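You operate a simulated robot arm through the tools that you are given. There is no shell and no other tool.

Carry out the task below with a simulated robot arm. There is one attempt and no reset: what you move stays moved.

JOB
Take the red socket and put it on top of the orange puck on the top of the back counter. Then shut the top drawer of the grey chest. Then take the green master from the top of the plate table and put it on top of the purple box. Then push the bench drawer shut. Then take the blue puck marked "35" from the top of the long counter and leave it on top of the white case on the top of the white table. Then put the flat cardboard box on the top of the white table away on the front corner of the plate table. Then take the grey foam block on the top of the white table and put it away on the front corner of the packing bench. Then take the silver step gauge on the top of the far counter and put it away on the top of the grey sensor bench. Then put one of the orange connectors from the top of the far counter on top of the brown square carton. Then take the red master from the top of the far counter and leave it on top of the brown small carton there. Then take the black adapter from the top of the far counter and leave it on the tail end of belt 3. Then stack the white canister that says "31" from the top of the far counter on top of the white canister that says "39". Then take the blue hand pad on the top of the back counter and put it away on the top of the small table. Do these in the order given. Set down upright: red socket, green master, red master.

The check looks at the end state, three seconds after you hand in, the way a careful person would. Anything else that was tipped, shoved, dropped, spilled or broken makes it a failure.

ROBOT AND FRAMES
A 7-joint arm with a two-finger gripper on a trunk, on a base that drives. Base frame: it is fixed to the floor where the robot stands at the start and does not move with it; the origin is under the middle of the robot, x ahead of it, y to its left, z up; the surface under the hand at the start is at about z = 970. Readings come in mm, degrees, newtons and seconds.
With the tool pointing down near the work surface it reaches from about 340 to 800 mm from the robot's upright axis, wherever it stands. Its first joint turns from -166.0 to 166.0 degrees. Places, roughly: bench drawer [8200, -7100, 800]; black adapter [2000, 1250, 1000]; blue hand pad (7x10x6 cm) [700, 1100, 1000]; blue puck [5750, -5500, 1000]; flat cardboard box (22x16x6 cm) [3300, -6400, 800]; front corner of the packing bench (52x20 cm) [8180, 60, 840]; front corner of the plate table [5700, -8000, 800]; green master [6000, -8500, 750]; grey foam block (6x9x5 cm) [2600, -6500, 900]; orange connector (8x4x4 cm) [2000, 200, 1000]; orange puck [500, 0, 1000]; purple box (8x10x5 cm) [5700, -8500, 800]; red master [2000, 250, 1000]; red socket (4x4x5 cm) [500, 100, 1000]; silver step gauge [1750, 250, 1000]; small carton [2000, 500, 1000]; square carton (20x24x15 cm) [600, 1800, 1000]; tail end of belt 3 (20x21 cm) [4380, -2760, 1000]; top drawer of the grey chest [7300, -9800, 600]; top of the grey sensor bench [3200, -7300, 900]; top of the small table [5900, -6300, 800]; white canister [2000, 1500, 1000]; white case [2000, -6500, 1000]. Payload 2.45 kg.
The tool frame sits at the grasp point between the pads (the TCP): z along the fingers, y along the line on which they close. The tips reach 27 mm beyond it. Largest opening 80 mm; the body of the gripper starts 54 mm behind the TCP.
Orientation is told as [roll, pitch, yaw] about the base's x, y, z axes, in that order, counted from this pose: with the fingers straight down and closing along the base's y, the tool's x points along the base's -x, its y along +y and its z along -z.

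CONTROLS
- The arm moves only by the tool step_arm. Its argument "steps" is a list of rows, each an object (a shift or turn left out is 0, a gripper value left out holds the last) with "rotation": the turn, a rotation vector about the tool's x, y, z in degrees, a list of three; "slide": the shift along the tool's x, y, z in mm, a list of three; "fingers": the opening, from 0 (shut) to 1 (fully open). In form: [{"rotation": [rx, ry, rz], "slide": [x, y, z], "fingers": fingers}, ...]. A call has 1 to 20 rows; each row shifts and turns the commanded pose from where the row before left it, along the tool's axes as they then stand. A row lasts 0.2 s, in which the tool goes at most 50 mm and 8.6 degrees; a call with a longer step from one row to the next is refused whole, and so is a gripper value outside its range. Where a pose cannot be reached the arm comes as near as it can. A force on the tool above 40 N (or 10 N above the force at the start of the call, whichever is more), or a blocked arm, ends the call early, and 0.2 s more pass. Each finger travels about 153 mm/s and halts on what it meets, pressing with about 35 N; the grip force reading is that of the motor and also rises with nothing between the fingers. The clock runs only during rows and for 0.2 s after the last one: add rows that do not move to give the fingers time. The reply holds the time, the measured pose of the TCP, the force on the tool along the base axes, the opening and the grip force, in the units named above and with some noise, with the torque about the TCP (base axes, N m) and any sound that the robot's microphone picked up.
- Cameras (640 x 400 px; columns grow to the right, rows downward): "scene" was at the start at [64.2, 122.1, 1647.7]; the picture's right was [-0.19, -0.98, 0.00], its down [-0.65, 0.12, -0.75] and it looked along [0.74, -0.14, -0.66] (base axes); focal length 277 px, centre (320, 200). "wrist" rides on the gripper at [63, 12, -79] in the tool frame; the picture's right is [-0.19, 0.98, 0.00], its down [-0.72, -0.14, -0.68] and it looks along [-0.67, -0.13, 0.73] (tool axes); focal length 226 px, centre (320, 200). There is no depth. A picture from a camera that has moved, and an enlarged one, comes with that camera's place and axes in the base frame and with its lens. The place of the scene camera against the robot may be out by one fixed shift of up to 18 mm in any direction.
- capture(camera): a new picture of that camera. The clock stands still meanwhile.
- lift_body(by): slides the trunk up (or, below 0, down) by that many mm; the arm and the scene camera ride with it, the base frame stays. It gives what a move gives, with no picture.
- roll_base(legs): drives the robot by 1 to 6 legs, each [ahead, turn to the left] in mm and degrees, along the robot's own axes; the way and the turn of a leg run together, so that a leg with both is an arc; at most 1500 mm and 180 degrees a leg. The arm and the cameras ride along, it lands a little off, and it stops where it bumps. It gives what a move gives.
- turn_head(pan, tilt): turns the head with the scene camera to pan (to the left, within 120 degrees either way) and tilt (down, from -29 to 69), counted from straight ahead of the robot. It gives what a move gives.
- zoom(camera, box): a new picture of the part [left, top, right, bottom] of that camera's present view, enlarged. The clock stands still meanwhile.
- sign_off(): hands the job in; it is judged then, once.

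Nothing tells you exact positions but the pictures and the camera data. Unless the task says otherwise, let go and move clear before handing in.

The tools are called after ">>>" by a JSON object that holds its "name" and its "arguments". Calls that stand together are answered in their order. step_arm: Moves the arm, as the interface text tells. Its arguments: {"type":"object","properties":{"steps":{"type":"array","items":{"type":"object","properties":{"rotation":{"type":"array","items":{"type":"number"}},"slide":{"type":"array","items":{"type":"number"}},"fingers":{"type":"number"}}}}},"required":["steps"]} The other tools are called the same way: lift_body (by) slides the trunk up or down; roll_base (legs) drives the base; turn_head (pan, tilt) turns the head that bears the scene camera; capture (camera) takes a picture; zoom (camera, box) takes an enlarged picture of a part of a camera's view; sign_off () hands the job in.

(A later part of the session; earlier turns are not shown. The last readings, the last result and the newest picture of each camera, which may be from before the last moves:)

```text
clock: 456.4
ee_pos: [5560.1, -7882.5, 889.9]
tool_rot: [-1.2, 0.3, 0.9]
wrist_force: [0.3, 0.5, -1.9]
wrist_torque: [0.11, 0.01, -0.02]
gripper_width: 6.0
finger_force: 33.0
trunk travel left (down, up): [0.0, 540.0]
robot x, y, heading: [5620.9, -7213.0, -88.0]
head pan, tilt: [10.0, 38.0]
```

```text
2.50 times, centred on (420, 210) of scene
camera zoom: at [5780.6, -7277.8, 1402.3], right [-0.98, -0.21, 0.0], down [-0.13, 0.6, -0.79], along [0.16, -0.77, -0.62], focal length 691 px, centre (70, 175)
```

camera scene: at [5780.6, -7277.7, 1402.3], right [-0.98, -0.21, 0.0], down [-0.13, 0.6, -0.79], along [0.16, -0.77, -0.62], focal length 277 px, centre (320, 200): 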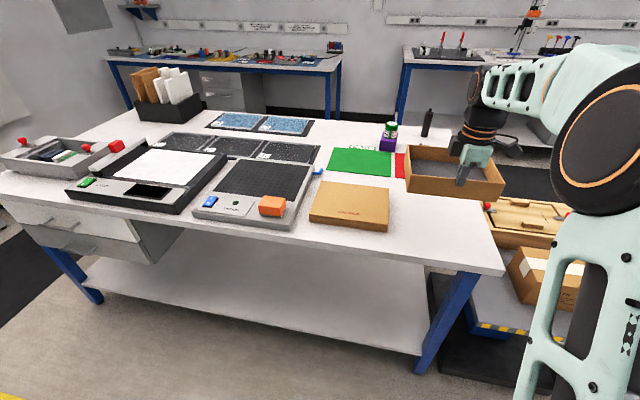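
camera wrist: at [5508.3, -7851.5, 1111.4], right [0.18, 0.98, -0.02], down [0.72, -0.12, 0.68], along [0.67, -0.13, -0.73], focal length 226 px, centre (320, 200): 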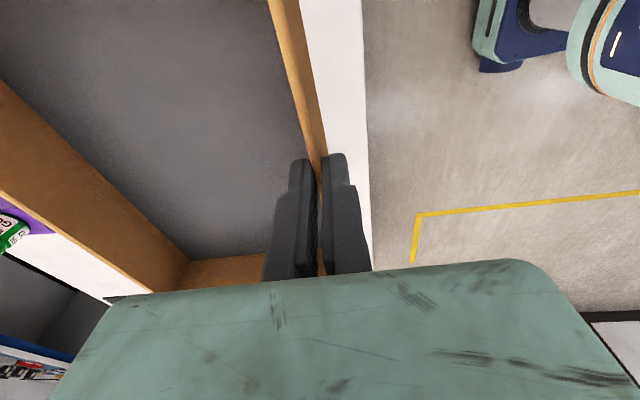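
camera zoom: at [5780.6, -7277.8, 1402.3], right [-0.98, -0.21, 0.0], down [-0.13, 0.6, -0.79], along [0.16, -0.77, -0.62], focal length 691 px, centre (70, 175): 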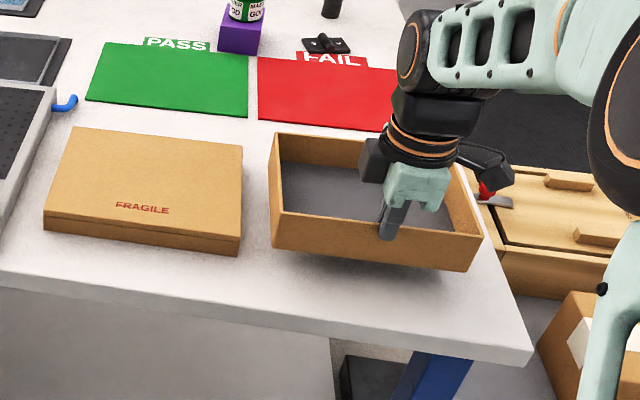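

It is placed well, beside the "FRAGILE" carton. I lower the last bit slowly.

>>> {"name": "step_arm", "arguments": {"steps": [{"slide": [0, 0, 8]}, {"slide": [0, 0, 6]}, {"slide": [0, 0, 3]}, {"slide": [0, 0, 3]}, {"slide": [0, 0, 2]}, {}]}}

>>> {"name": "step_arm", "arguments": {"steps": [{"slide": [0, 0, 2]}, {"slide": [0, 0, 2]}, {"slide": [0, 0, 2]}, {}]}}

>>> {"name": "zoom", "arguments": {"camera": "scene", "box": [300, 130, 540, 290]}}

```text
clock: 457.8
ee_pos: [5561.1, -7881.8, 869.1]
tool_rot: [-1.0, 0.5, 1.0]
wrist_force: [0.5, 0.4, -1.4]
wrist_torque: [0.14, 0.0, 0.01]
gripper_width: 6.1
finger_force: 32.5
trunk travel left (down, up): [0.0, 540.0]
robot x, y, heading: [5622.3, -7214.1, -88.1]
head pan, tilt: [10.0, 38.0]
```

```text
clock: 458.8
ee_pos: [5561.4, -7880.4, 864.4]
tool_rot: [-1.0, 0.4, 0.8]
wrist_force: [0.0, 0.3, -2.7]
wrist_torque: [0.15, -0.02, -0.01]
gripper_width: 6.1
finger_force: 32.2
trunk travel left (down, up): [0.0, 540.0]
robot x, y, heading: [5619.9, -7216.3, -87.9]
head pan, tilt: [10.0, 38.0]
```

```text
2.50 times, centred on (420, 210) of scene
camera zoom: at [5780.6, -7277.9, 1402.3], right [-0.98, -0.21, 0.0], down [-0.13, 0.6, -0.79], along [0.16, -0.77, -0.62], focal length 691 px, centre (70, 175)
```

zoom: 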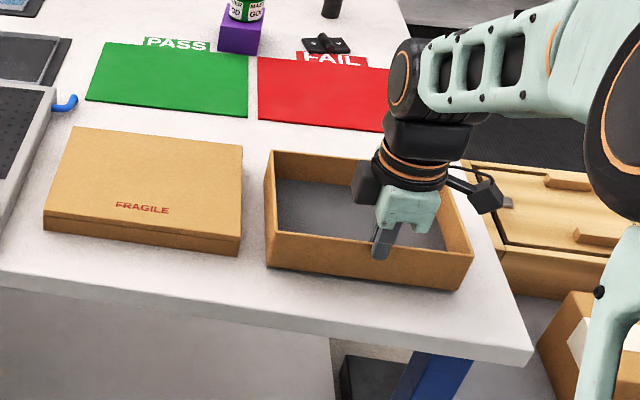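

>>> {"name": "step_arm", "arguments": {"steps": [{"slide": [0, 0, 2]}, {"slide": [0, 0, 2]}, {"slide": [0, 0, 2]}, {}]}}

>>> {"name": "zoom", "arguments": {"camera": "scene", "box": [360, 170, 500, 270]}}

```text
clock: 459.8
ee_pos: [5560.4, -7881.2, 858.3]
tool_rot: [-1.1, 0.4, 0.9]
wrist_force: [-0.4, -0.7, -0.9]
wrist_torque: [0.14, -0.04, -0.01]
gripper_width: 5.8
finger_force: 32.9
trunk travel left (down, up): [0.0, 540.0]
robot x, y, heading: [5625.3, -7213.5, -88.2]
head pan, tilt: [10.0, 38.0]
```

```text
4.00 times, centred on (430, 220) of scene
camera zoom: at [5780.6, -7277.8, 1402.3], right [-0.98, -0.21, 0.0], down [-0.13, 0.6, -0.79], along [0.16, -0.77, -0.62], focal length 1106 px, centre (-120, 120)
```

zoom: 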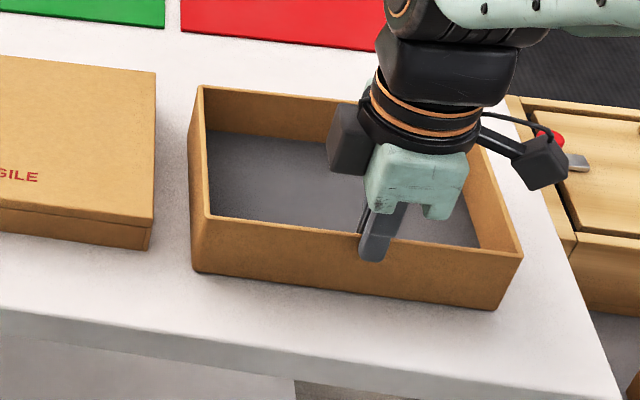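

>>> {"name": "step_arm", "arguments": {"steps": [{"slide": [0, 0, 1.5]}, {"slide": [0, 0, 1.5]}, {}]}}

>>> {"name": "step_arm", "arguments": {"steps": [{"slide": [0, 0, 1.5]}, {"slide": [0, 0, 1.5]}, {}]}}

```text
clock: 460.6
ee_pos: [5562.3, -7881.3, 856.8]
tool_rot: [-1.2, 0.3, 1.0]
wrist_force: [4.3, 1.3, 9.7]
wrist_torque: [0.14, -0.18, 0.0]
gripper_width: 5.8
finger_force: 32.7
trunk travel left (down, up): [0.0, 540.0]
robot x, y, heading: [5622.5, -7215.4, -88.0]
head pan, tilt: [10.0, 38.0]
```

```text
clock: 461.4
ee_pos: [5560.2, -7883.4, 857.2]
tool_rot: [-1.6, 0.3, 1.0]
wrist_force: [-0.5, 1.4, 13.5]
wrist_torque: [0.14, -0.06, -0.03]
gripper_width: 5.9
finger_force: 32.0
trunk travel left (down, up): [0.0, 540.0]
robot x, y, heading: [5622.1, -7213.5, -88.1]
head pan, tilt: [10.0, 38.0]
stopped in row 3: the force on the tool passed its limit at 41 N (the readings are from after the stop); the commanded pose is now the measured one
```

The box is down. I open and rise straight up.

>>> {"name": "step_arm", "arguments": {"steps": [{"slide": [0, 0, -1]}, {"fingers": 0.8}, {"fingers": 0.8}, {"slide": [0, 0, -25]}, {"slide": [0, 0, -40]}, {"slide": [0, 0, -40]}, {"slide": [0, 0, -40]}, {}]}}

>>> {"name": "capture", "arguments": {"camera": "scene"}}

>>> {"name": "capture", "arguments": {"camera": "wrist"}}

```text
clock: 463.2
ee_pos: [5561.8, -7878.5, 998.3]
tool_rot: [-1.3, 0.5, 1.0]
wrist_force: [0.2, -0.2, 0.5]
wrist_torque: [-0.04, 0.02, -0.02]
gripper_width: 63.8
finger_force: 0.1
trunk travel left (down, up): [0.0, 540.0]
robot x, y, heading: [5622.2, -7215.3, -87.9]
head pan, tilt: [10.0, 38.0]
```

```text
taken
camera scene: at [5780.6, -7277.4, 1402.3], right [-0.98, -0.21, 0.0], down [-0.13, 0.6, -0.79], along [0.16, -0.77, -0.62], focal length 277 px, centre (320, 200)
```

scene: 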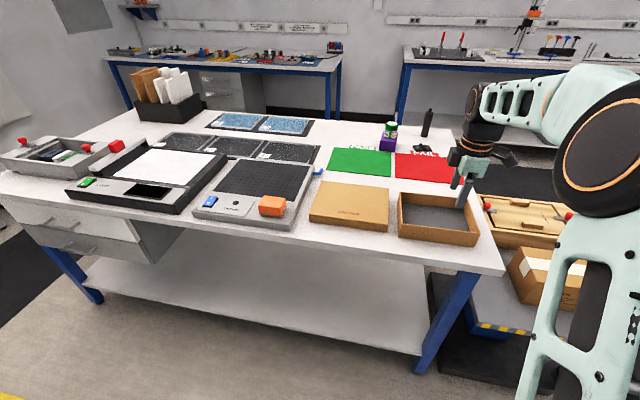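

```text
taken
camera wrist: at [5499.6, -7864.1, 1079.4], right [0.18, 0.98, -0.02], down [0.72, -0.11, 0.68], along [0.67, -0.14, -0.73], focal length 226 px, centre (320, 200)
```

wrist: 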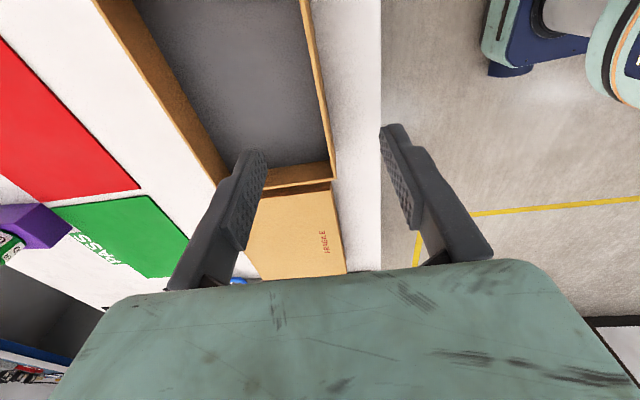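

The cardboard box lies on the plate table's front corner. Next is the grey foam block: I pull the arm in and drive back around to the south side of the white table.

>>> {"name": "step_arm", "arguments": {"steps": [{"slide": [-10, 35, -8], "fingers": 0.6}, {"slide": [-10, 35, -8]}, {"slide": [-10, 35, -8]}, {"slide": [-10, 35, -6]}, {"slide": [-10, 35, 0]}, {}]}}

>>> {"name": "roll_base", "arguments": {"legs": [[-100, 0], [0, -92], [1420, 0], [0, 90], [1285, 0], [0, -90]]}}

>>> {"name": "roll_base", "arguments": {"legs": [[1500, 0], [240, 0]]}}

```text
clock: 464.6
ee_pos: [5609.4, -7700.5, 1025.3]
tool_rot: [-1.4, 0.4, 0.9]
wrist_force: [0.6, 0.2, -0.4]
wrist_torque: [0.02, 0.02, 0.02]
gripper_width: 48.0
finger_force: 0.1
trunk travel left (down, up): [0.0, 540.0]
robot x, y, heading: [5626.4, -7216.3, -88.0]
head pan, tilt: [10.0, 38.0]
```

```text
clock: 490.3
ee_pos: [3809.6, -8467.7, 1025.4]
tool_rot: [-1.4, 0.4, -87.9]
wrist_force: [-0.3, 0.1, 0.4]
wrist_torque: [-0.01, -0.03, 0.04]
gripper_width: 48.4
finger_force: 0.0
trunk travel left (down, up): [0.0, 540.0]
robot x, y, heading: [4295.1, -8472.3, -176.8]
head pan, tilt: [10.0, 38.0]
```

```text
clock: 499.2
ee_pos: [2050.5, -8532.6, 1024.3]
tool_rot: [-1.4, 0.4, -89.0]
wrist_force: [-0.3, 0.1, 0.1]
wrist_torque: [0.0, -0.03, 0.0]
gripper_width: 48.0
finger_force: 0.0
trunk travel left (down, up): [0.0, 540.0]
robot x, y, heading: [2538.1, -8546.9, -178.1]
head pan, tilt: [10.0, 38.0]
```

>>> {"name": "roll_base", "arguments": {"legs": [[0, -87.5], [1410, 0], [0, -4.4]]}}

>>> {"name": "turn_head", "arguments": {"pan": -10, "tilt": 42}}

>>> {"name": "capture", "arguments": {"camera": "scene"}}

>>> {"name": "capture", "arguments": {"camera": "wrist"}}

```text
clock: 510.4
ee_pos: [2432.6, -6661.2, 1024.7]
tool_rot: [-1.4, 0.4, 179.3]
wrist_force: [-0.1, -0.4, 1.2]
wrist_torque: [0.03, -0.01, 0.0]
gripper_width: 47.7
finger_force: 0.0
trunk travel left (down, up): [0.0, 540.0]
robot x, y, heading: [2401.6, -7149.0, 89.8]
head pan, tilt: [10.0, 38.0]
```

```text
clock: 511.2
ee_pos: [2431.0, -6662.4, 1025.4]
tool_rot: [-1.5, 0.4, 179.3]
wrist_force: [0.3, 0.2, 0.2]
wrist_torque: [0.01, 0.0, -0.01]
gripper_width: 47.8
finger_force: 0.1
trunk travel left (down, up): [0.0, 540.0]
robot x, y, heading: [2405.7, -7150.6, 90.0]
head pan, tilt: [-10.0, 42.0]
```

```text
taken
camera scene: at [2279.0, -7088.7, 1396.4], right [0.99, -0.17, 0.0], down [-0.12, -0.66, -0.74], along [0.13, 0.73, -0.67], focal length 277 px, centre (320, 200)
```

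scene: 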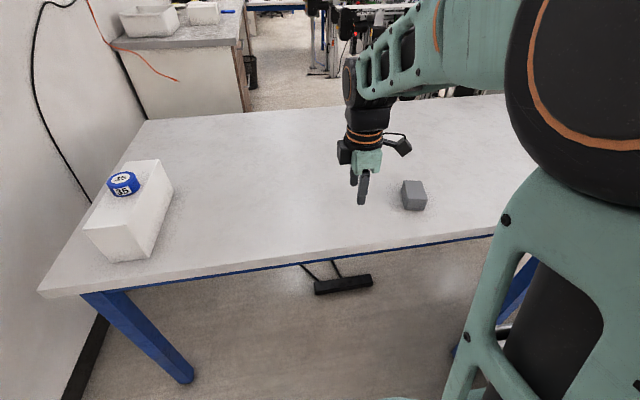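

```text
taken
camera wrist: at [2494.6, -6677.1, 1105.1], right [-0.2, -0.98, -0.02], down [-0.72, 0.13, 0.68], along [-0.66, 0.16, -0.73], focal length 226 px, centre (320, 200)
```

wrist: 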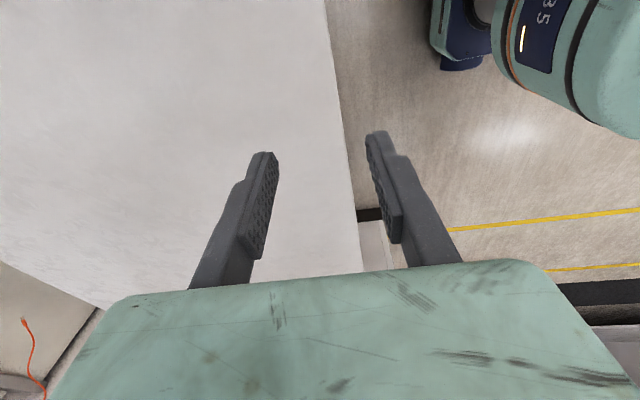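

The grey foam block is near [2650, -6540]. I zoom in to see how it lies.

>>> {"name": "zoom", "arguments": {"camera": "scene", "box": [360, 150, 460, 230]}}

```text
5.00 times, centred on (410, 190) of scene
camera zoom: at [2279.0, -7088.7, 1396.4], right [0.99, -0.17, 0.0], down [-0.12, -0.66, -0.74], along [0.13, 0.73, -0.67], focal length 1383 px, centre (-130, 250)
```

zoom: 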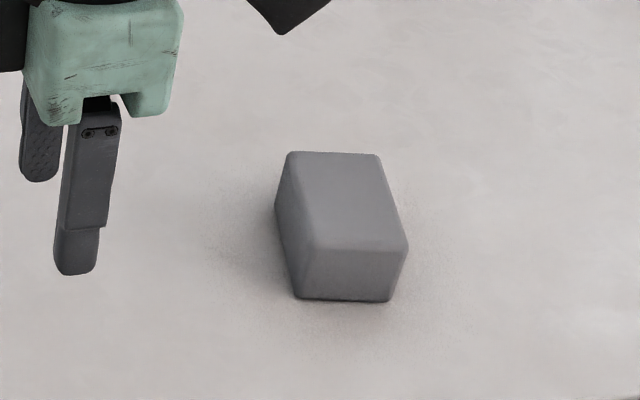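

The block is about 6 cm wide in x and 9 cm long in y. I turn the wrist 90° so the fingers close along x, and go above it.

>>> {"name": "step_arm", "arguments": {"steps": [{"rotation": [0, 0, 8.2], "fingers": 1}, {"rotation": [0, 0, 8.2]}, {"rotation": [0, 0, 8.2]}, {"rotation": [0, 0, 8.2]}, {"rotation": [0, 0, 8.2]}, {"rotation": [0, 0, 8.2]}, {"rotation": [0, 0, 8.2]}, {"rotation": [0, 0, 8.2]}, {"rotation": [0, 0, 8.2]}, {"rotation": [0, 0, 8.2]}, {"rotation": [0, 0, 8.2]}, {"slide": [-20, -37, 0]}, {"slide": [-20, -37, 0]}, {"slide": [-20, -37, 0]}, {"slide": [-20, -37, 0]}, {"slide": [-20, -37, 0]}, {"slide": [-20, -37, 0]}, {}]}}

>>> {"name": "capture", "arguments": {"camera": "wrist"}}

```text
clock: 515.0
ee_pos: [2656.2, -6541.9, 1028.7]
tool_rot: [-0.3, -1.3, 89.0]
wrist_force: [-0.3, -0.3, -0.3]
wrist_torque: [0.0, 0.02, -0.01]
gripper_width: 79.9
finger_force: 0.1
trunk travel left (down, up): [0.0, 540.0]
robot x, y, heading: [2404.3, -7149.0, 90.2]
head pan, tilt: [-10.0, 42.0]
```

```text
taken
camera wrist: at [2642.1, -6607.1, 1107.9], right [-0.98, 0.21, 0.0], down [0.15, 0.7, 0.7], along [0.15, 0.68, -0.72], focal length 226 px, centre (320, 200)
```

wrist: 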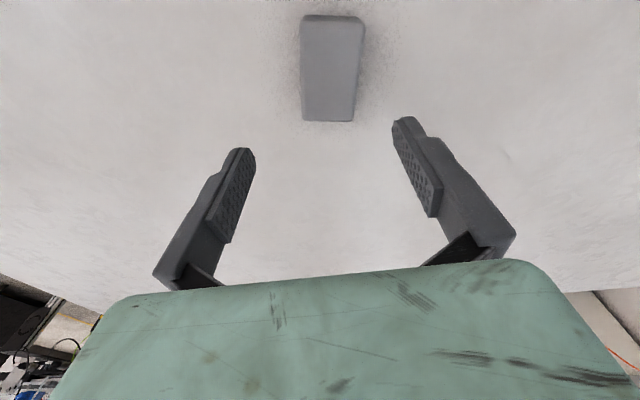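

The block is turned about 14° from the y axis, centre about [2647, -6545]. I turn the wrist to match, centre, and lower part way.

>>> {"name": "step_arm", "arguments": {"steps": [{"slide": [3, 9, 20]}, {"rotation": [0, 0, 7], "slide": [0, 0, 25]}, {"rotation": [0, 0, 7], "slide": [0, 0, 25]}, {"slide": [0, 0, 25]}, {}]}}

>>> {"name": "capture", "arguments": {"camera": "wrist"}}

>>> {"name": "zoom", "arguments": {"camera": "scene", "box": [340, 130, 480, 230]}}

```text
clock: 516.2
ee_pos: [2644.1, -6544.4, 933.8]
tool_rot: [0.0, -1.3, 75.1]
wrist_force: [0.0, 0.4, -0.4]
wrist_torque: [0.01, -0.01, -0.04]
gripper_width: 79.9
finger_force: 0.0
trunk travel left (down, up): [0.0, 540.0]
robot x, y, heading: [2404.7, -7144.2, 90.1]
head pan, tilt: [-10.0, 42.0]
```

```text
taken
camera wrist: at [2615.7, -6604.3, 1012.6], right [-0.9, 0.44, 0.0], down [0.32, 0.64, 0.7], along [0.3, 0.63, -0.72], focal length 226 px, centre (320, 200)
```

wrist: 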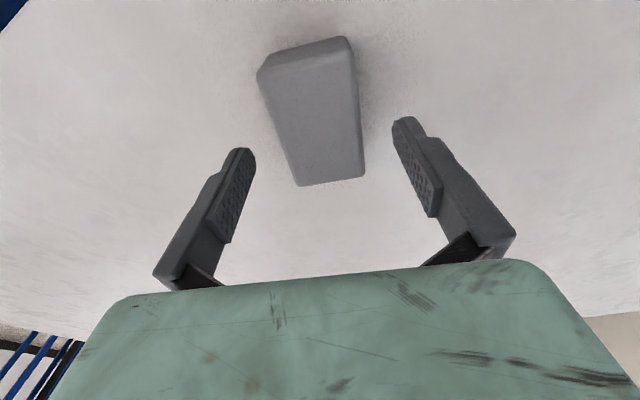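

```text
4.00 times, centred on (410, 180) of scene
camera zoom: at [2279.2, -7088.5, 1396.4], right [0.98, -0.17, 0.0], down [-0.12, -0.66, -0.74], along [0.13, 0.73, -0.67], focal length 1106 px, centre (-40, 280)
```

zoom: 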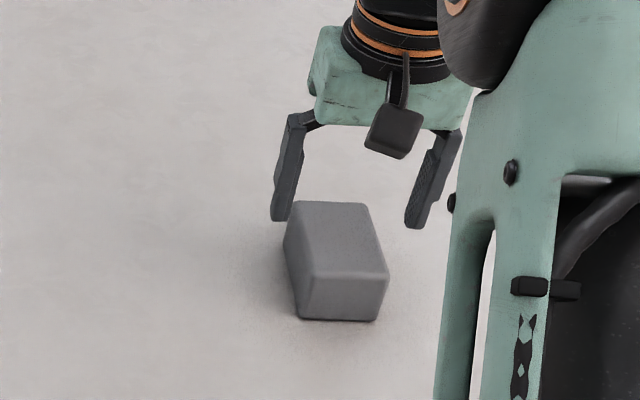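

Aligned: block centre [2644, -6542] right under the hand, fingers parallel to its sides. I go down and grip.

>>> {"name": "step_arm", "arguments": {"steps": [{"slide": [-2, 0, 25]}, {"slide": [0, 0, 25]}, {"slide": [0, 0, 11]}, {}, {"fingers": 0}, {"fingers": 0}, {"fingers": 0}]}}

>>> {"name": "capture", "arguments": {"camera": "wrist"}}

```text
clock: 517.8
ee_pos: [2645.4, -6542.1, 873.6]
tool_rot: [0.0, -1.4, 75.2]
wrist_force: [0.3, 0.7, -0.3]
wrist_torque: [0.0, -0.05, 0.03]
gripper_width: 53.7
finger_force: 34.8
trunk travel left (down, up): [0.0, 540.0]
robot x, y, heading: [2403.1, -7146.7, 89.9]
head pan, tilt: [-10.0, 42.0]
```

```text
taken
camera wrist: at [2616.8, -6602.4, 951.6], right [-0.9, 0.44, 0.0], down [0.32, 0.64, 0.7], along [0.3, 0.63, -0.72], focal length 226 px, centre (320, 200)
```

wrist: 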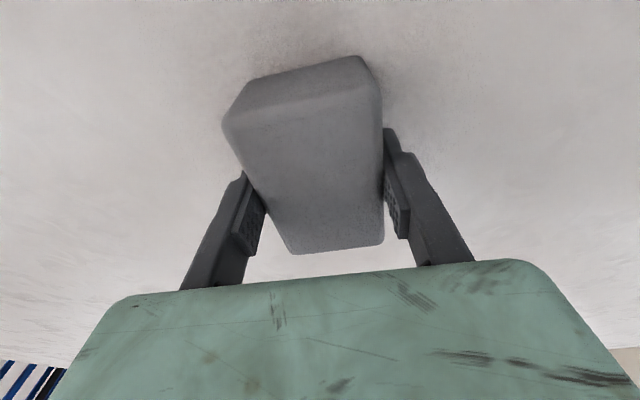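

The foam block is gripped (53.7 mm). I lift it, draw the arm in and start the long drive to the packing bench in the north-east.

>>> {"name": "step_arm", "arguments": {"steps": [{"slide": [0, 0, -30]}, {"slide": [0, 0, -40]}, {"slide": [0, 0, -45]}, {"slide": [0, 0, -40]}, {"slide": [29, 34, 0]}, {"slide": [29, 34, 0]}, {"slide": [29, 34, 0]}, {"slide": [29, 34, 0]}, {"slide": [29, 34, 0]}, {"slide": [27, 34, 0]}, {}]}}

>>> {"name": "roll_base", "arguments": {"legs": [[-1250, 0], [0, -90], [1500, 0], [300, 0], [0, 90]]}}

>>> {"name": "roll_base", "arguments": {"legs": [[1280, 0], [0, -90]]}}

>>> {"name": "turn_head", "arguments": {"pan": 10, "tilt": 20}}

>>> {"name": "capture", "arguments": {"camera": "scene"}}

```text
clock: 520.2
ee_pos: [2403.4, -6659.7, 1024.2]
tool_rot: [-0.1, -1.4, 75.1]
wrist_force: [-0.7, -0.2, -1.0]
wrist_torque: [-0.01, 0.02, -0.02]
gripper_width: 53.5
finger_force: 34.7
trunk travel left (down, up): [0.0, 540.0]
robot x, y, heading: [2405.4, -7148.9, 90.2]
head pan, tilt: [-10.0, 42.0]
```

```text
clock: 543.1
ee_pos: [4167.8, -7936.9, 1024.8]
tool_rot: [0.0, -1.5, 76.4]
wrist_force: [-0.1, -1.3, 0.1]
wrist_torque: [-0.02, 0.01, 0.02]
gripper_width: 53.6
finger_force: 34.9
trunk travel left (down, up): [0.0, 540.0]
robot x, y, heading: [4179.4, -8423.9, 91.1]
head pan, tilt: [-10.0, 42.0]
```

```text
clock: 553.6
ee_pos: [4632.5, -7125.3, 1022.7]
tool_rot: [0.0, -1.4, -14.8]
wrist_force: [-0.4, 0.7, 0.1]
wrist_torque: [-0.02, 0.0, -0.02]
gripper_width: 53.6
finger_force: 35.3
trunk travel left (down, up): [0.0, 540.0]
robot x, y, heading: [4145.8, -7129.9, 0.4]
head pan, tilt: [-10.0, 42.0]
```

```text
clock: 554.5
ee_pos: [4633.6, -7125.6, 1023.6]
tool_rot: [0.1, -1.4, -14.7]
wrist_force: [0.1, 0.5, 0.4]
wrist_torque: [0.02, -0.05, -0.01]
gripper_width: 53.8
finger_force: 35.2
trunk travel left (down, up): [0.0, 540.0]
robot x, y, heading: [4143.4, -7128.4, 0.2]
head pan, tilt: [10.0, 20.0]
```

```text
taken
camera scene: at [4216.5, -6973.8, 1430.7], right [0.18, -0.98, 0.0], down [-0.34, -0.06, -0.94], along [0.92, 0.17, -0.34], focal length 277 px, centre (320, 200)
```

scene: 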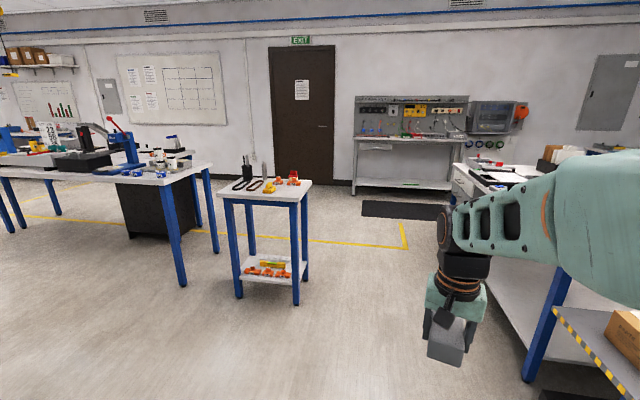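

Clear ahead. I drive east past the small table, then turn north along the east aisle.

>>> {"name": "roll_base", "arguments": {"legs": [[1500, 0], [1500, 0], [400, 0], [0, 90]]}}

>>> {"name": "turn_head", "arguments": {"pan": 10, "tilt": 15}}

>>> {"name": "capture", "arguments": {"camera": "scene"}}

```text
clock: 575.3
ee_pos: [7595.9, -6743.5, 1023.6]
tool_rot: [0.0, -1.4, 74.9]
wrist_force: [0.3, -0.7, -0.5]
wrist_torque: [-0.01, 0.0, -0.04]
gripper_width: 53.6
finger_force: 35.0
trunk travel left (down, up): [0.0, 540.0]
robot x, y, heading: [7591.3, -7228.9, 89.6]
head pan, tilt: [10.0, 20.0]
```

```text
clock: 575.9
ee_pos: [7595.8, -6742.6, 1023.4]
tool_rot: [0.0, -1.4, 75.0]
wrist_force: [1.0, -1.0, -0.2]
wrist_torque: [0.02, -0.03, -0.01]
gripper_width: 53.7
finger_force: 34.8
trunk travel left (down, up): [0.0, 540.0]
robot x, y, heading: [7595.5, -7233.2, 89.8]
head pan, tilt: [10.0, 15.0]
```

```text
taken
camera scene: at [7439.3, -7160.7, 1438.9], right [0.99, 0.17, 0.0], down [0.04, -0.26, -0.97], along [-0.16, 0.95, -0.26], focal length 277 px, centre (320, 200)
```

scene: 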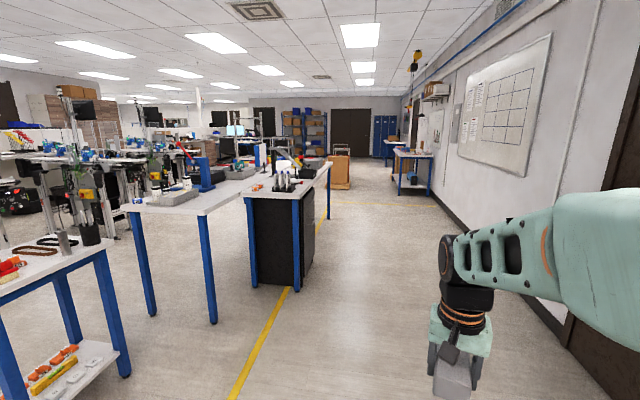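

The aisle north is open. I drive on along x about 7595.

>>> {"name": "roll_base", "arguments": {"legs": [[1500, 0], [1500, 0], [1500, 0]]}}

>>> {"name": "turn_head", "arguments": {"pan": 0, "tilt": 15}}

>>> {"name": "capture", "arguments": {"camera": "scene"}}

```text
clock: 597.5
ee_pos: [7877.0, -2224.7, 1023.8]
tool_rot: [0.0, -1.3, 69.6]
wrist_force: [-0.1, -0.1, -1.0]
wrist_torque: [0.02, 0.0, -0.01]
gripper_width: 53.5
finger_force: 34.9
trunk travel left (down, up): [0.0, 540.0]
robot x, y, heading: [7827.0, -2710.9, 84.5]
head pan, tilt: [10.0, 15.0]
```

```text
clock: 598.2
ee_pos: [7876.8, -2225.7, 1024.4]
tool_rot: [0.1, -1.5, 69.6]
wrist_force: [0.4, 0.1, 0.1]
wrist_torque: [0.0, -0.05, -0.04]
gripper_width: 53.4
finger_force: 35.2
trunk travel left (down, up): [0.0, 540.0]
robot x, y, heading: [7829.7, -2712.4, 84.6]
head pan, tilt: [0.0, 15.0]
```

```text
taken
camera scene: at [7698.4, -2626.7, 1438.9], right [1.0, -0.1, 0.0], down [-0.02, -0.26, -0.97], along [0.09, 0.96, -0.26], focal length 277 px, centre (320, 200)
```

scene: 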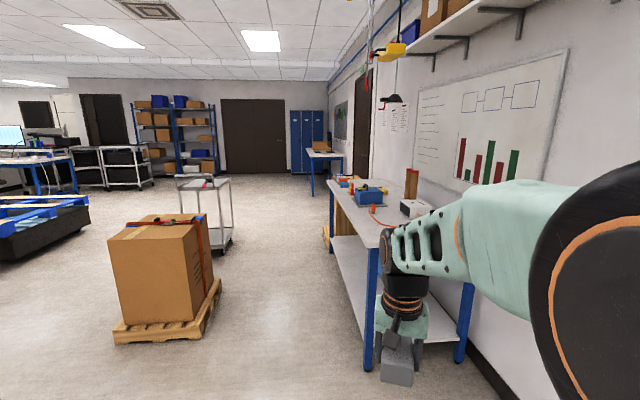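

A bench along the right wall (x from 8100, y -1270…+520) must be the packing bench. There is a palletised box in the aisle at left. I zoom in on the bench top.

>>> {"name": "zoom", "arguments": {"camera": "scene", "box": [310, 150, 470, 270]}}

```text
3.33 times, centred on (390, 210) of scene
camera zoom: at [7698.4, -2626.7, 1438.9], right [1.0, -0.1, 0.0], down [-0.02, -0.26, -0.97], along [0.09, 0.96, -0.26], focal length 922 px, centre (87, 167)
```

zoom: 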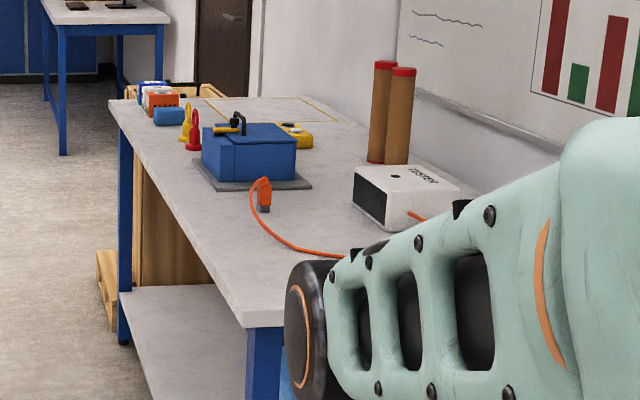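

The bench front edge is at x about 8060. I need a closer view of its far front corner, so I drive up between the pallet (x up to 6970) and the bench.

>>> {"name": "roll_base", "arguments": {"legs": [[0, 12.3], [1500, 0], [1050, 0], [0, -96]]}}

>>> {"name": "turn_head", "arguments": {"pan": 15, "tilt": 35}}

>>> {"name": "capture", "arguments": {"camera": "scene"}}

>>> {"name": "turn_head", "arguments": {"pan": 45, "tilt": 30}}

>>> {"name": "capture", "arguments": {"camera": "scene"}}

```text
clock: 615.7
ee_pos: [8116.8, -164.3, 1024.7]
tool_rot: [0.0, -1.4, -15.9]
wrist_force: [-0.4, -0.7, -0.8]
wrist_torque: [0.01, 0.02, 0.0]
gripper_width: 53.4
finger_force: 35.1
trunk travel left (down, up): [0.0, 540.0]
robot x, y, heading: [7630.3, -155.0, -0.9]
head pan, tilt: [0.0, 15.0]
```

```text
clock: 616.5
ee_pos: [8116.2, -164.8, 1023.2]
tool_rot: [0.1, -1.4, -16.0]
wrist_force: [0.1, -0.5, -0.1]
wrist_torque: [0.0, 0.02, 0.02]
gripper_width: 53.4
finger_force: 34.8
trunk travel left (down, up): [0.0, 540.0]
robot x, y, heading: [7630.2, -155.7, -0.8]
head pan, tilt: [15.0, 35.0]
```

```text
taken
camera scene: at [7696.7, 4.3, 1407.0], right [0.24, -0.97, 0.0], down [-0.56, -0.14, -0.82], along [0.8, 0.2, -0.57], focal length 277 px, centre (320, 200)
```

scene: 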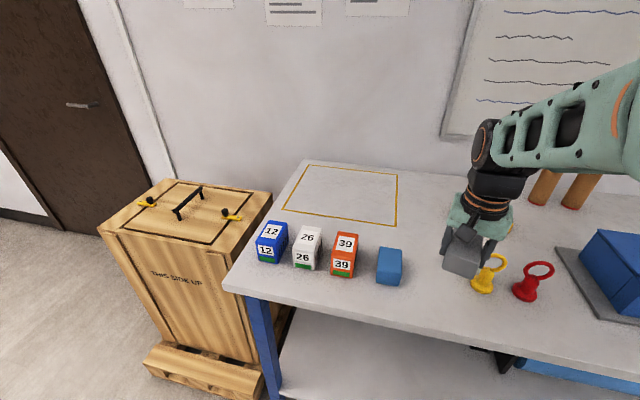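

```text
clock: 617.5
ee_pos: [8114.9, -164.8, 1024.4]
tool_rot: [0.0, -1.4, -15.9]
wrist_force: [0.4, 0.4, 0.1]
wrist_torque: [0.02, -0.01, -0.01]
gripper_width: 53.7
finger_force: 34.7
trunk travel left (down, up): [0.0, 540.0]
robot x, y, heading: [7624.6, -157.6, -0.8]
head pan, tilt: [45.0, 30.0]
```

```text
taken
camera scene: at [7676.4, 45.8, 1414.7], right [0.69, -0.72, 0.0], down [-0.36, -0.35, -0.87], along [0.62, 0.6, -0.5], focal length 277 px, centre (320, 200)
```

scene: 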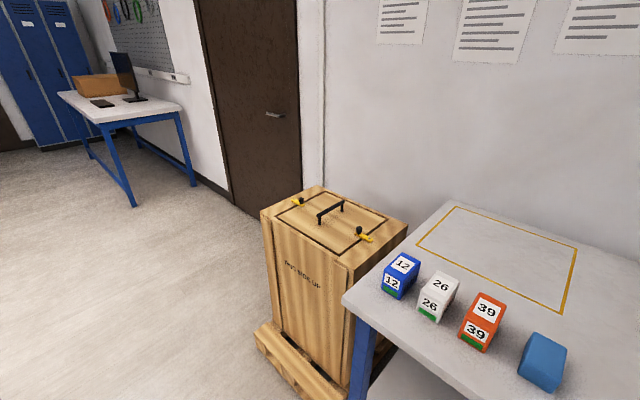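

Along the bench's front strip at this end stand blocks 12, 26, 39 and a blue block, then a gap before the yellow and red shackles; the free place in the front-corner area is just this side of the blue block, near [8175, -140]. I straighten the wrist and check with the wrist camera.

>>> {"name": "step_arm", "arguments": {"steps": [{"rotation": [0, 0, -8]}, {"rotation": [0, 0, -7.5]}, {}]}}

>>> {"name": "capture", "arguments": {"camera": "wrist"}}

>>> {"name": "turn_head", "arguments": {"pan": 15, "tilt": 40}}

>>> {"name": "zoom", "arguments": {"camera": "scene", "box": [200, 150, 600, 350]}}

```text
clock: 618.3
ee_pos: [8115.4, -165.2, 1024.0]
tool_rot: [-0.5, -1.4, -0.3]
wrist_force: [-0.1, 0.2, 0.0]
wrist_torque: [-0.01, 0.02, -0.01]
gripper_width: 53.6
finger_force: 34.5
trunk travel left (down, up): [0.0, 540.0]
robot x, y, heading: [7626.0, -156.4, -0.9]
head pan, tilt: [45.0, 30.0]
```

```text
taken
camera wrist: at [8050.7, -150.6, 1102.2], right [0.2, 0.98, 0.0], down [0.7, -0.14, 0.7], along [0.68, -0.14, -0.71], focal length 226 px, centre (320, 200)
```

wrist: 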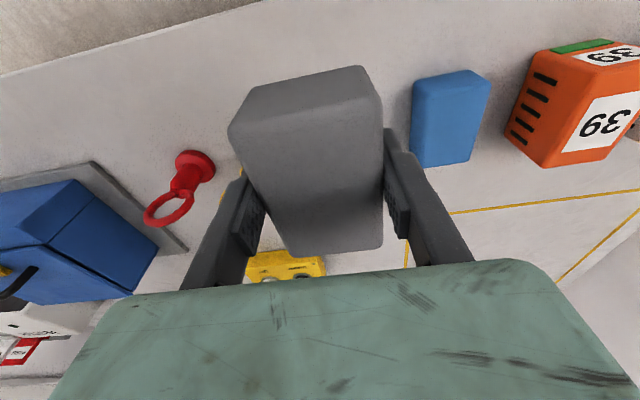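

```text
clock: 619.2
ee_pos: [8115.6, -164.9, 1023.4]
tool_rot: [-0.3, -1.3, -0.5]
wrist_force: [-0.2, -0.4, -0.1]
wrist_torque: [-0.01, -0.03, 0.0]
gripper_width: 53.6
finger_force: 34.8
trunk travel left (down, up): [0.0, 540.0]
robot x, y, heading: [7628.7, -154.6, -1.0]
head pan, tilt: [15.0, 40.0]
```

```text
1.60 times, centred on (400, 250) of scene
camera zoom: at [7693.7, 3.7, 1399.4], right [0.24, -0.97, 0.0], down [-0.62, -0.16, -0.77], along [0.74, 0.19, -0.64], focal length 442 px, centre (192, 120)
```

zoom: 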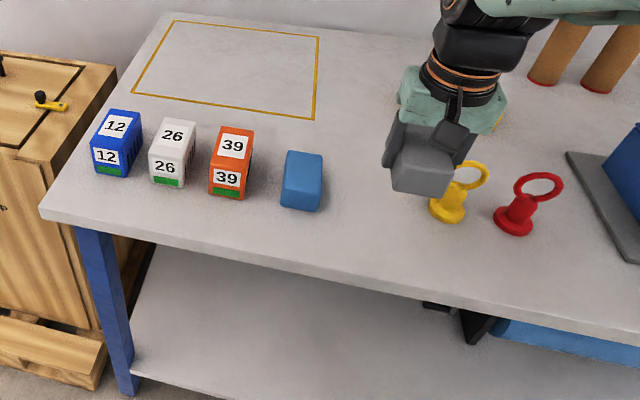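

The blue block's south side is at y about -78 and the yellow shackle begins at about -247; I'll set the foam block at [8178, -140], long side along x. I move there and lower most of the way.

>>> {"name": "step_arm", "arguments": {"steps": [{"slide": [-32, 12, 0]}, {"slide": [-31, 13, 0]}, {"slide": [0, 0, 35]}, {"slide": [0, 0, 35]}, {"slide": [0, 0, 30]}, {}]}}

>>> {"name": "zoom", "arguments": {"camera": "scene", "box": [250, 150, 550, 320]}}

>>> {"name": "capture", "arguments": {"camera": "wrist"}}

```text
clock: 620.6
ee_pos: [8183.4, -139.0, 923.5]
tool_rot: [-0.4, -1.3, -0.5]
wrist_force: [-0.2, -0.8, -0.6]
wrist_torque: [0.01, 0.02, -0.03]
gripper_width: 53.7
finger_force: 35.1
trunk travel left (down, up): [0.0, 540.0]
robot x, y, heading: [7624.3, -153.3, -0.7]
head pan, tilt: [15.0, 40.0]
```

```text
2.13 times, centred on (400, 235) of scene
camera zoom: at [7694.1, 3.6, 1399.3], right [0.24, -0.97, 0.0], down [-0.62, -0.16, -0.77], along [0.74, 0.18, -0.64], focal length 590 px, centre (149, 125)
```

zoom: 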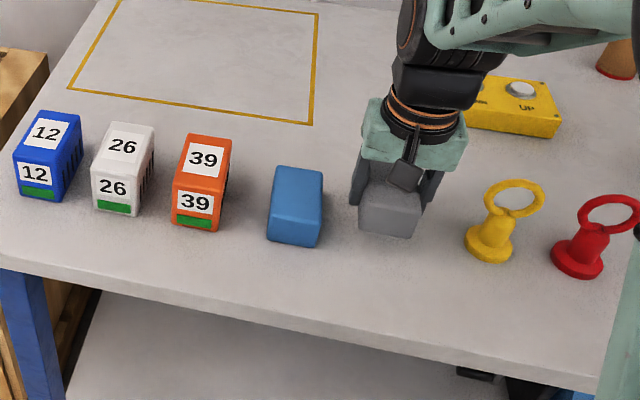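

```text
taken
camera wrist: at [8117.6, -125.0, 1002.5], right [0.2, 0.98, 0.0], down [0.7, -0.14, 0.7], along [0.68, -0.14, -0.72], focal length 226 px, centre (320, 200)
```

wrist: 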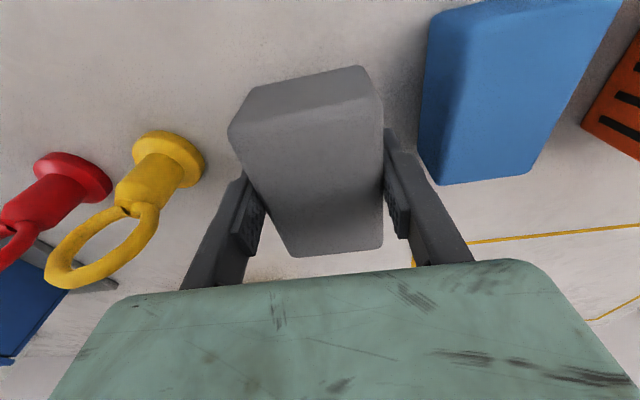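

It lines up well in the row with room on both sides. I lower it to contact.

>>> {"name": "step_arm", "arguments": {"steps": [{"slide": [0, 0, 14]}, {"slide": [0, 0, 12]}, {"slide": [0, 0, 3]}, {"slide": [0, 0, 3]}, {"slide": [0, 0, 2]}, {}]}}

>>> {"name": "step_arm", "arguments": {"steps": [{"slide": [0, 0, 2]}, {"slide": [0, 0, 2]}, {"slide": [0, 0, 2]}, {}]}}

>>> {"name": "zoom", "arguments": {"camera": "scene", "box": [330, 180, 510, 300]}}

```text
clock: 622.0
ee_pos: [8181.7, -140.3, 890.1]
tool_rot: [-0.5, -1.3, -0.5]
wrist_force: [-0.6, -0.1, 0.5]
wrist_torque: [0.01, -0.01, -0.02]
gripper_width: 53.5
finger_force: 34.8
trunk travel left (down, up): [0.0, 540.0]
robot x, y, heading: [7624.8, -153.9, -1.1]
head pan, tilt: [15.0, 40.0]
```

```text
clock: 623.0
ee_pos: [8182.8, -140.0, 885.9]
tool_rot: [-0.4, -1.4, -0.4]
wrist_force: [-0.6, 0.5, 12.6]
wrist_torque: [0.4, -0.08, 0.03]
gripper_width: 53.5
finger_force: 35.5
trunk travel left (down, up): [0.0, 540.0]
robot x, y, heading: [7627.1, -155.9, -1.0]
head pan, tilt: [15.0, 40.0]
```

```text
3.33 times, centred on (420, 240) of scene
camera zoom: at [7692.9, 3.6, 1399.5], right [0.24, -0.97, 0.0], down [-0.62, -0.16, -0.77], along [0.74, 0.18, -0.64], focal length 922 px, centre (-13, 67)
```

zoom: 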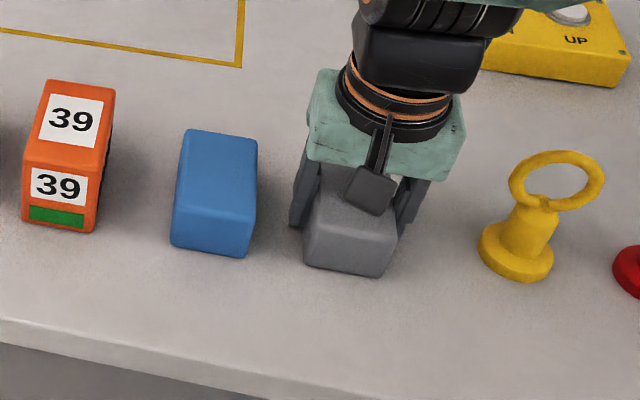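

Contact. I open moderately (to clear the neighbours) and rise.

>>> {"name": "step_arm", "arguments": {"steps": [{"slide": [0, 0, -1]}, {"fingers": 0.85}, {"fingers": 0.85}, {"slide": [0, 0, -25]}, {"slide": [0, 0, -40]}, {"slide": [0, 0, -45]}, {"slide": [0, 0, -30]}, {}]}}

>>> {"name": "zoom", "arguments": {"camera": "scene", "box": [250, 150, 550, 320]}}

```text
clock: 624.8
ee_pos: [8183.0, -139.9, 1023.2]
tool_rot: [-0.4, -1.4, -0.4]
wrist_force: [-0.2, 0.2, -0.1]
wrist_torque: [-0.04, -0.01, 0.01]
gripper_width: 68.2
finger_force: 0.0
trunk travel left (down, up): [0.0, 540.0]
robot x, y, heading: [7626.8, -157.6, -1.0]
head pan, tilt: [15.0, 40.0]
```

```text
2.13 times, centred on (400, 235) of scene
camera zoom: at [7693.5, 3.6, 1399.3], right [0.24, -0.97, 0.0], down [-0.62, -0.16, -0.77], along [0.74, 0.18, -0.64], focal length 590 px, centre (149, 125)
```

zoom: 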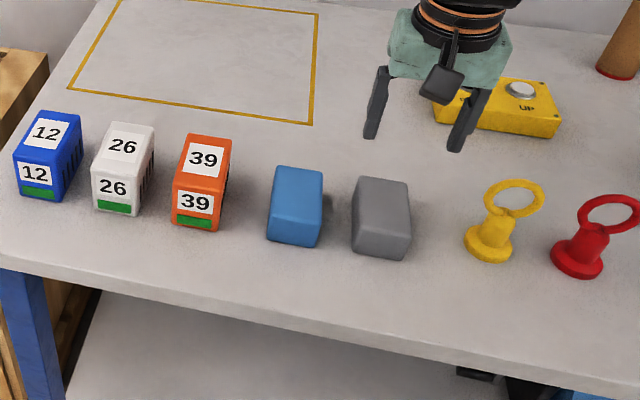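

The grey foam block stands in the row on the packing bench's front corner. Next is the silver step gauge on the far counter, far to the west; I pull the arm in and look that way.

>>> {"name": "step_arm", "arguments": {"steps": [{"slide": [30, 0, 0], "fingers": 0.5}, {"slide": [30, 0, 0]}, {}]}}

>>> {"name": "roll_base", "arguments": {"legs": [[-150, 0], [0, 100]]}}

>>> {"name": "turn_head", "arguments": {"pan": 50, "tilt": 12}}

>>> {"name": "capture", "arguments": {"camera": "scene"}}

>>> {"name": "turn_head", "arguments": {"pan": 100, "tilt": 12}}

>>> {"name": "capture", "arguments": {"camera": "scene"}}

```text
clock: 625.6
ee_pos: [8122.9, -138.0, 1024.7]
tool_rot: [-0.3, -1.4, -0.4]
wrist_force: [0.5, -1.6, 0.6]
wrist_torque: [0.0, -0.01, -0.02]
gripper_width: 40.0
finger_force: 0.1
trunk travel left (down, up): [0.0, 540.0]
robot x, y, heading: [7629.8, -154.9, -0.9]
head pan, tilt: [15.0, 40.0]
```

```text
clock: 626.9
ee_pos: [8001.7, -133.8, 1025.7]
tool_rot: [-0.4, -1.4, -0.3]
wrist_force: [-0.7, 0.4, -0.1]
wrist_torque: [0.01, -0.01, 0.0]
gripper_width: 39.9
finger_force: 0.1
trunk travel left (down, up): [0.0, 540.0]
robot x, y, heading: [7504.9, -148.5, -0.7]
head pan, tilt: [15.0, 40.0]
stopped in leg 1: the robot was blocked; the commanded pose is now the measured one
```

```text
clock: 627.9
ee_pos: [8003.3, -134.5, 1026.4]
tool_rot: [-0.3, -1.3, -0.4]
wrist_force: [0.4, 0.4, 0.3]
wrist_torque: [0.01, 0.0, -0.01]
gripper_width: 40.1
finger_force: 0.0
trunk travel left (down, up): [0.0, 540.0]
robot x, y, heading: [7511.4, -148.4, -0.8]
head pan, tilt: [50.0, 12.0]
```

```text
taken
camera scene: at [7551.8, 56.7, 1443.7], right [0.76, -0.65, 0.0], down [-0.14, -0.16, -0.98], along [0.64, 0.74, -0.21], focal length 277 px, centre (320, 200)
```

scene: 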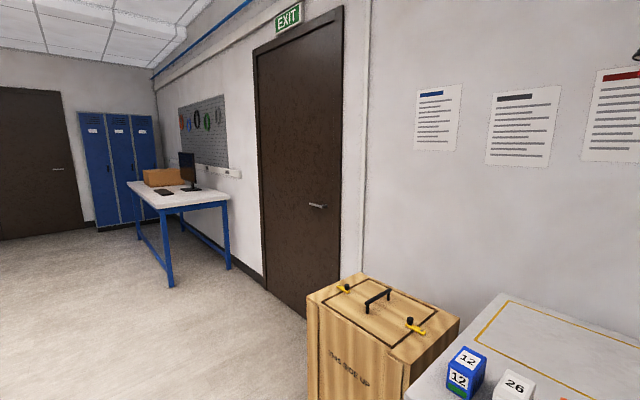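

```text
clock: 629.1
ee_pos: [8002.9, -134.6, 1026.0]
tool_rot: [-0.4, -1.3, -0.3]
wrist_force: [0.0, -0.1, -0.7]
wrist_torque: [0.0, 0.0, 0.02]
gripper_width: 39.7
finger_force: 0.0
trunk travel left (down, up): [0.0, 540.0]
robot x, y, heading: [7504.2, -151.9, -0.9]
head pan, tilt: [100.0, 12.0]
```

```text
taken
camera scene: at [7476.0, 78.3, 1443.8], right [0.99, 0.16, 0.0], down [0.03, -0.21, -0.98], along [-0.16, 0.97, -0.21], focal length 277 px, centre (320, 200)
```

scene: 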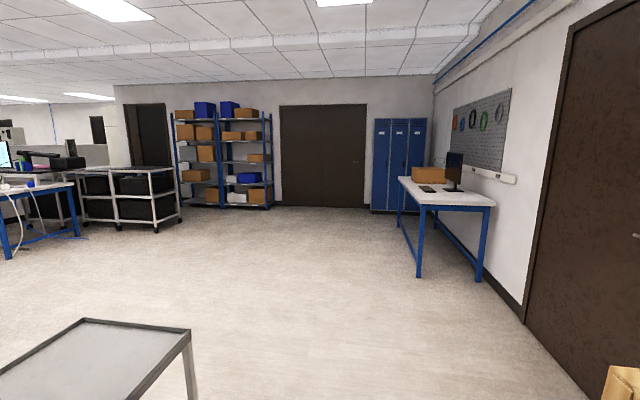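

Backing up was stopped by something behind. I look behind to see what I touched.

>>> {"name": "turn_head", "arguments": {"pan": 118, "tilt": 40}}

>>> {"name": "capture", "arguments": {"camera": "scene"}}

>>> {"name": "turn_head", "arguments": {"pan": -118, "tilt": 40}}

>>> {"name": "capture", "arguments": {"camera": "scene"}}

```text
clock: 630.0
ee_pos: [8003.4, -133.8, 1025.4]
tool_rot: [-0.4, -1.3, -0.3]
wrist_force: [-0.6, -0.9, 0.5]
wrist_torque: [0.0, 0.03, 0.0]
gripper_width: 40.1
finger_force: 0.1
trunk travel left (down, up): [0.0, 540.0]
robot x, y, heading: [7507.6, -149.4, -1.0]
head pan, tilt: [118.0, 40.0]
```

```text
taken
camera scene: at [7452.0, 61.9, 1399.5], right [0.89, 0.46, 0.0], down [0.29, -0.57, -0.77], along [-0.35, 0.68, -0.64], focal length 277 px, centre (320, 200)
```

scene: 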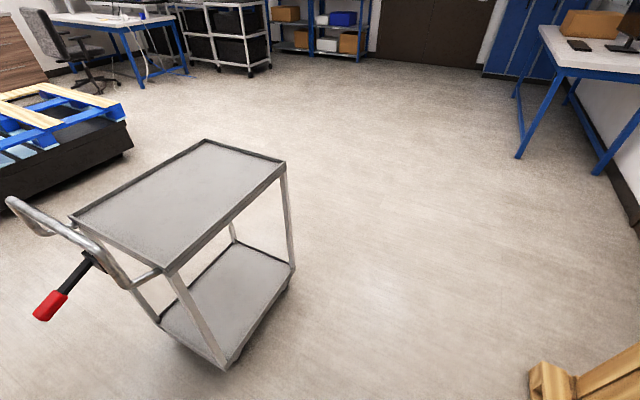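

```text
clock: 633.4
ee_pos: [8002.7, -133.0, 1025.6]
tool_rot: [-0.3, -1.3, -0.3]
wrist_force: [-0.5, -0.4, 0.6]
wrist_torque: [0.0, 0.0, 0.03]
gripper_width: 40.4
finger_force: 0.0
trunk travel left (down, up): [0.0, 540.0]
robot x, y, heading: [7507.1, -147.4, -0.8]
head pan, tilt: [-118.0, 40.0]
```

```text
taken
camera scene: at [7449.8, -88.3, 1399.4], right [-0.88, 0.48, 0.0], down [0.31, 0.56, -0.77], along [-0.37, -0.67, -0.64], focal length 277 px, centre (320, 200)
```

scene: 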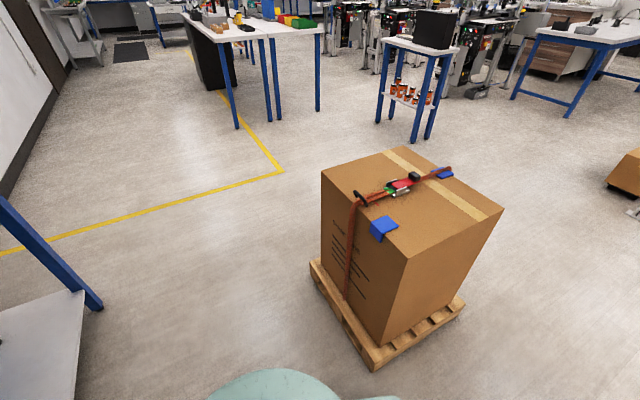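

The strapped carton's pallet is right behind me (its edge at x about 6990); the base's rear reaches about 510 mm back. Nothing seems displaced. I move forward a little, turn south and pass below the pallet.

>>> {"name": "roll_base", "arguments": {"legs": [[70, 0], [0, -89.2], [1300, 0], [0, -90]]}}

>>> {"name": "turn_head", "arguments": {"pan": 0, "tilt": 15}}

>>> {"name": "capture", "arguments": {"camera": "scene"}}

>>> {"name": "turn_head", "arguments": {"pan": -60, "tilt": 25}}

>>> {"name": "capture", "arguments": {"camera": "scene"}}

```text
clock: 648.3
ee_pos: [7080.4, -1483.7, 1024.8]
tool_rot: [-0.4, -1.3, -179.0]
wrist_force: [-0.4, -0.6, 0.3]
wrist_torque: [0.03, -0.01, -0.02]
gripper_width: 39.5
finger_force: 0.0
trunk travel left (down, up): [0.0, 540.0]
robot x, y, heading: [7576.4, -1451.3, -179.5]
head pan, tilt: [-118.0, 40.0]
```

```text
clock: 650.3
ee_pos: [7080.2, -1483.7, 1025.4]
tool_rot: [-0.5, -1.3, -179.0]
wrist_force: [2.0, -0.4, -0.1]
wrist_torque: [0.0, -0.04, 0.03]
gripper_width: 39.9
finger_force: 0.1
trunk travel left (down, up): [0.0, 540.0]
robot x, y, heading: [7573.5, -1452.2, -179.4]
head pan, tilt: [0.0, 15.0]
```

```text
taken
camera scene: at [7503.0, -1596.3, 1438.9], right [-0.01, 1.0, 0.0], down [0.26, 0.0, -0.97], along [-0.97, -0.01, -0.26], focal length 277 px, centre (320, 200)
```

scene: 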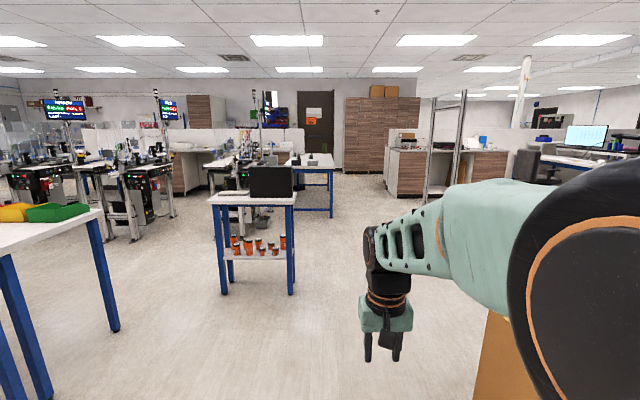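

```text
clock: 651.6
ee_pos: [7079.4, -1482.2, 1024.3]
tool_rot: [-0.4, -1.4, -178.8]
wrist_force: [-0.2, 0.1, -0.2]
wrist_torque: [-0.03, -0.01, 0.0]
gripper_width: 40.2
finger_force: 0.1
trunk travel left (down, up): [0.0, 540.0]
robot x, y, heading: [7573.6, -1453.5, -179.6]
head pan, tilt: [-60.0, 25.0]
```

```text
taken
camera scene: at [7549.5, -1516.2, 1422.7], right [0.86, 0.51, 0.0], down [0.22, -0.36, -0.91], along [-0.46, 0.78, -0.42], focal length 277 px, centre (320, 200)
```

scene: 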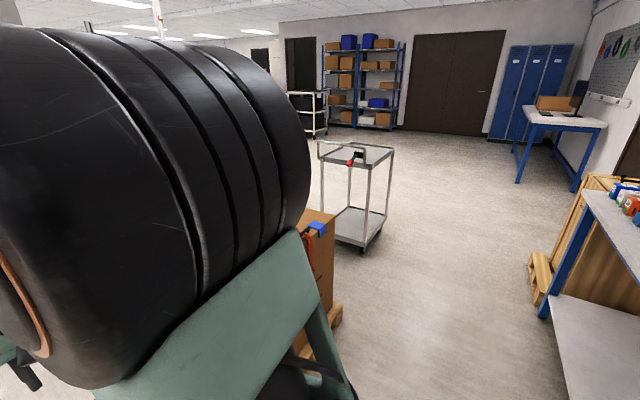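

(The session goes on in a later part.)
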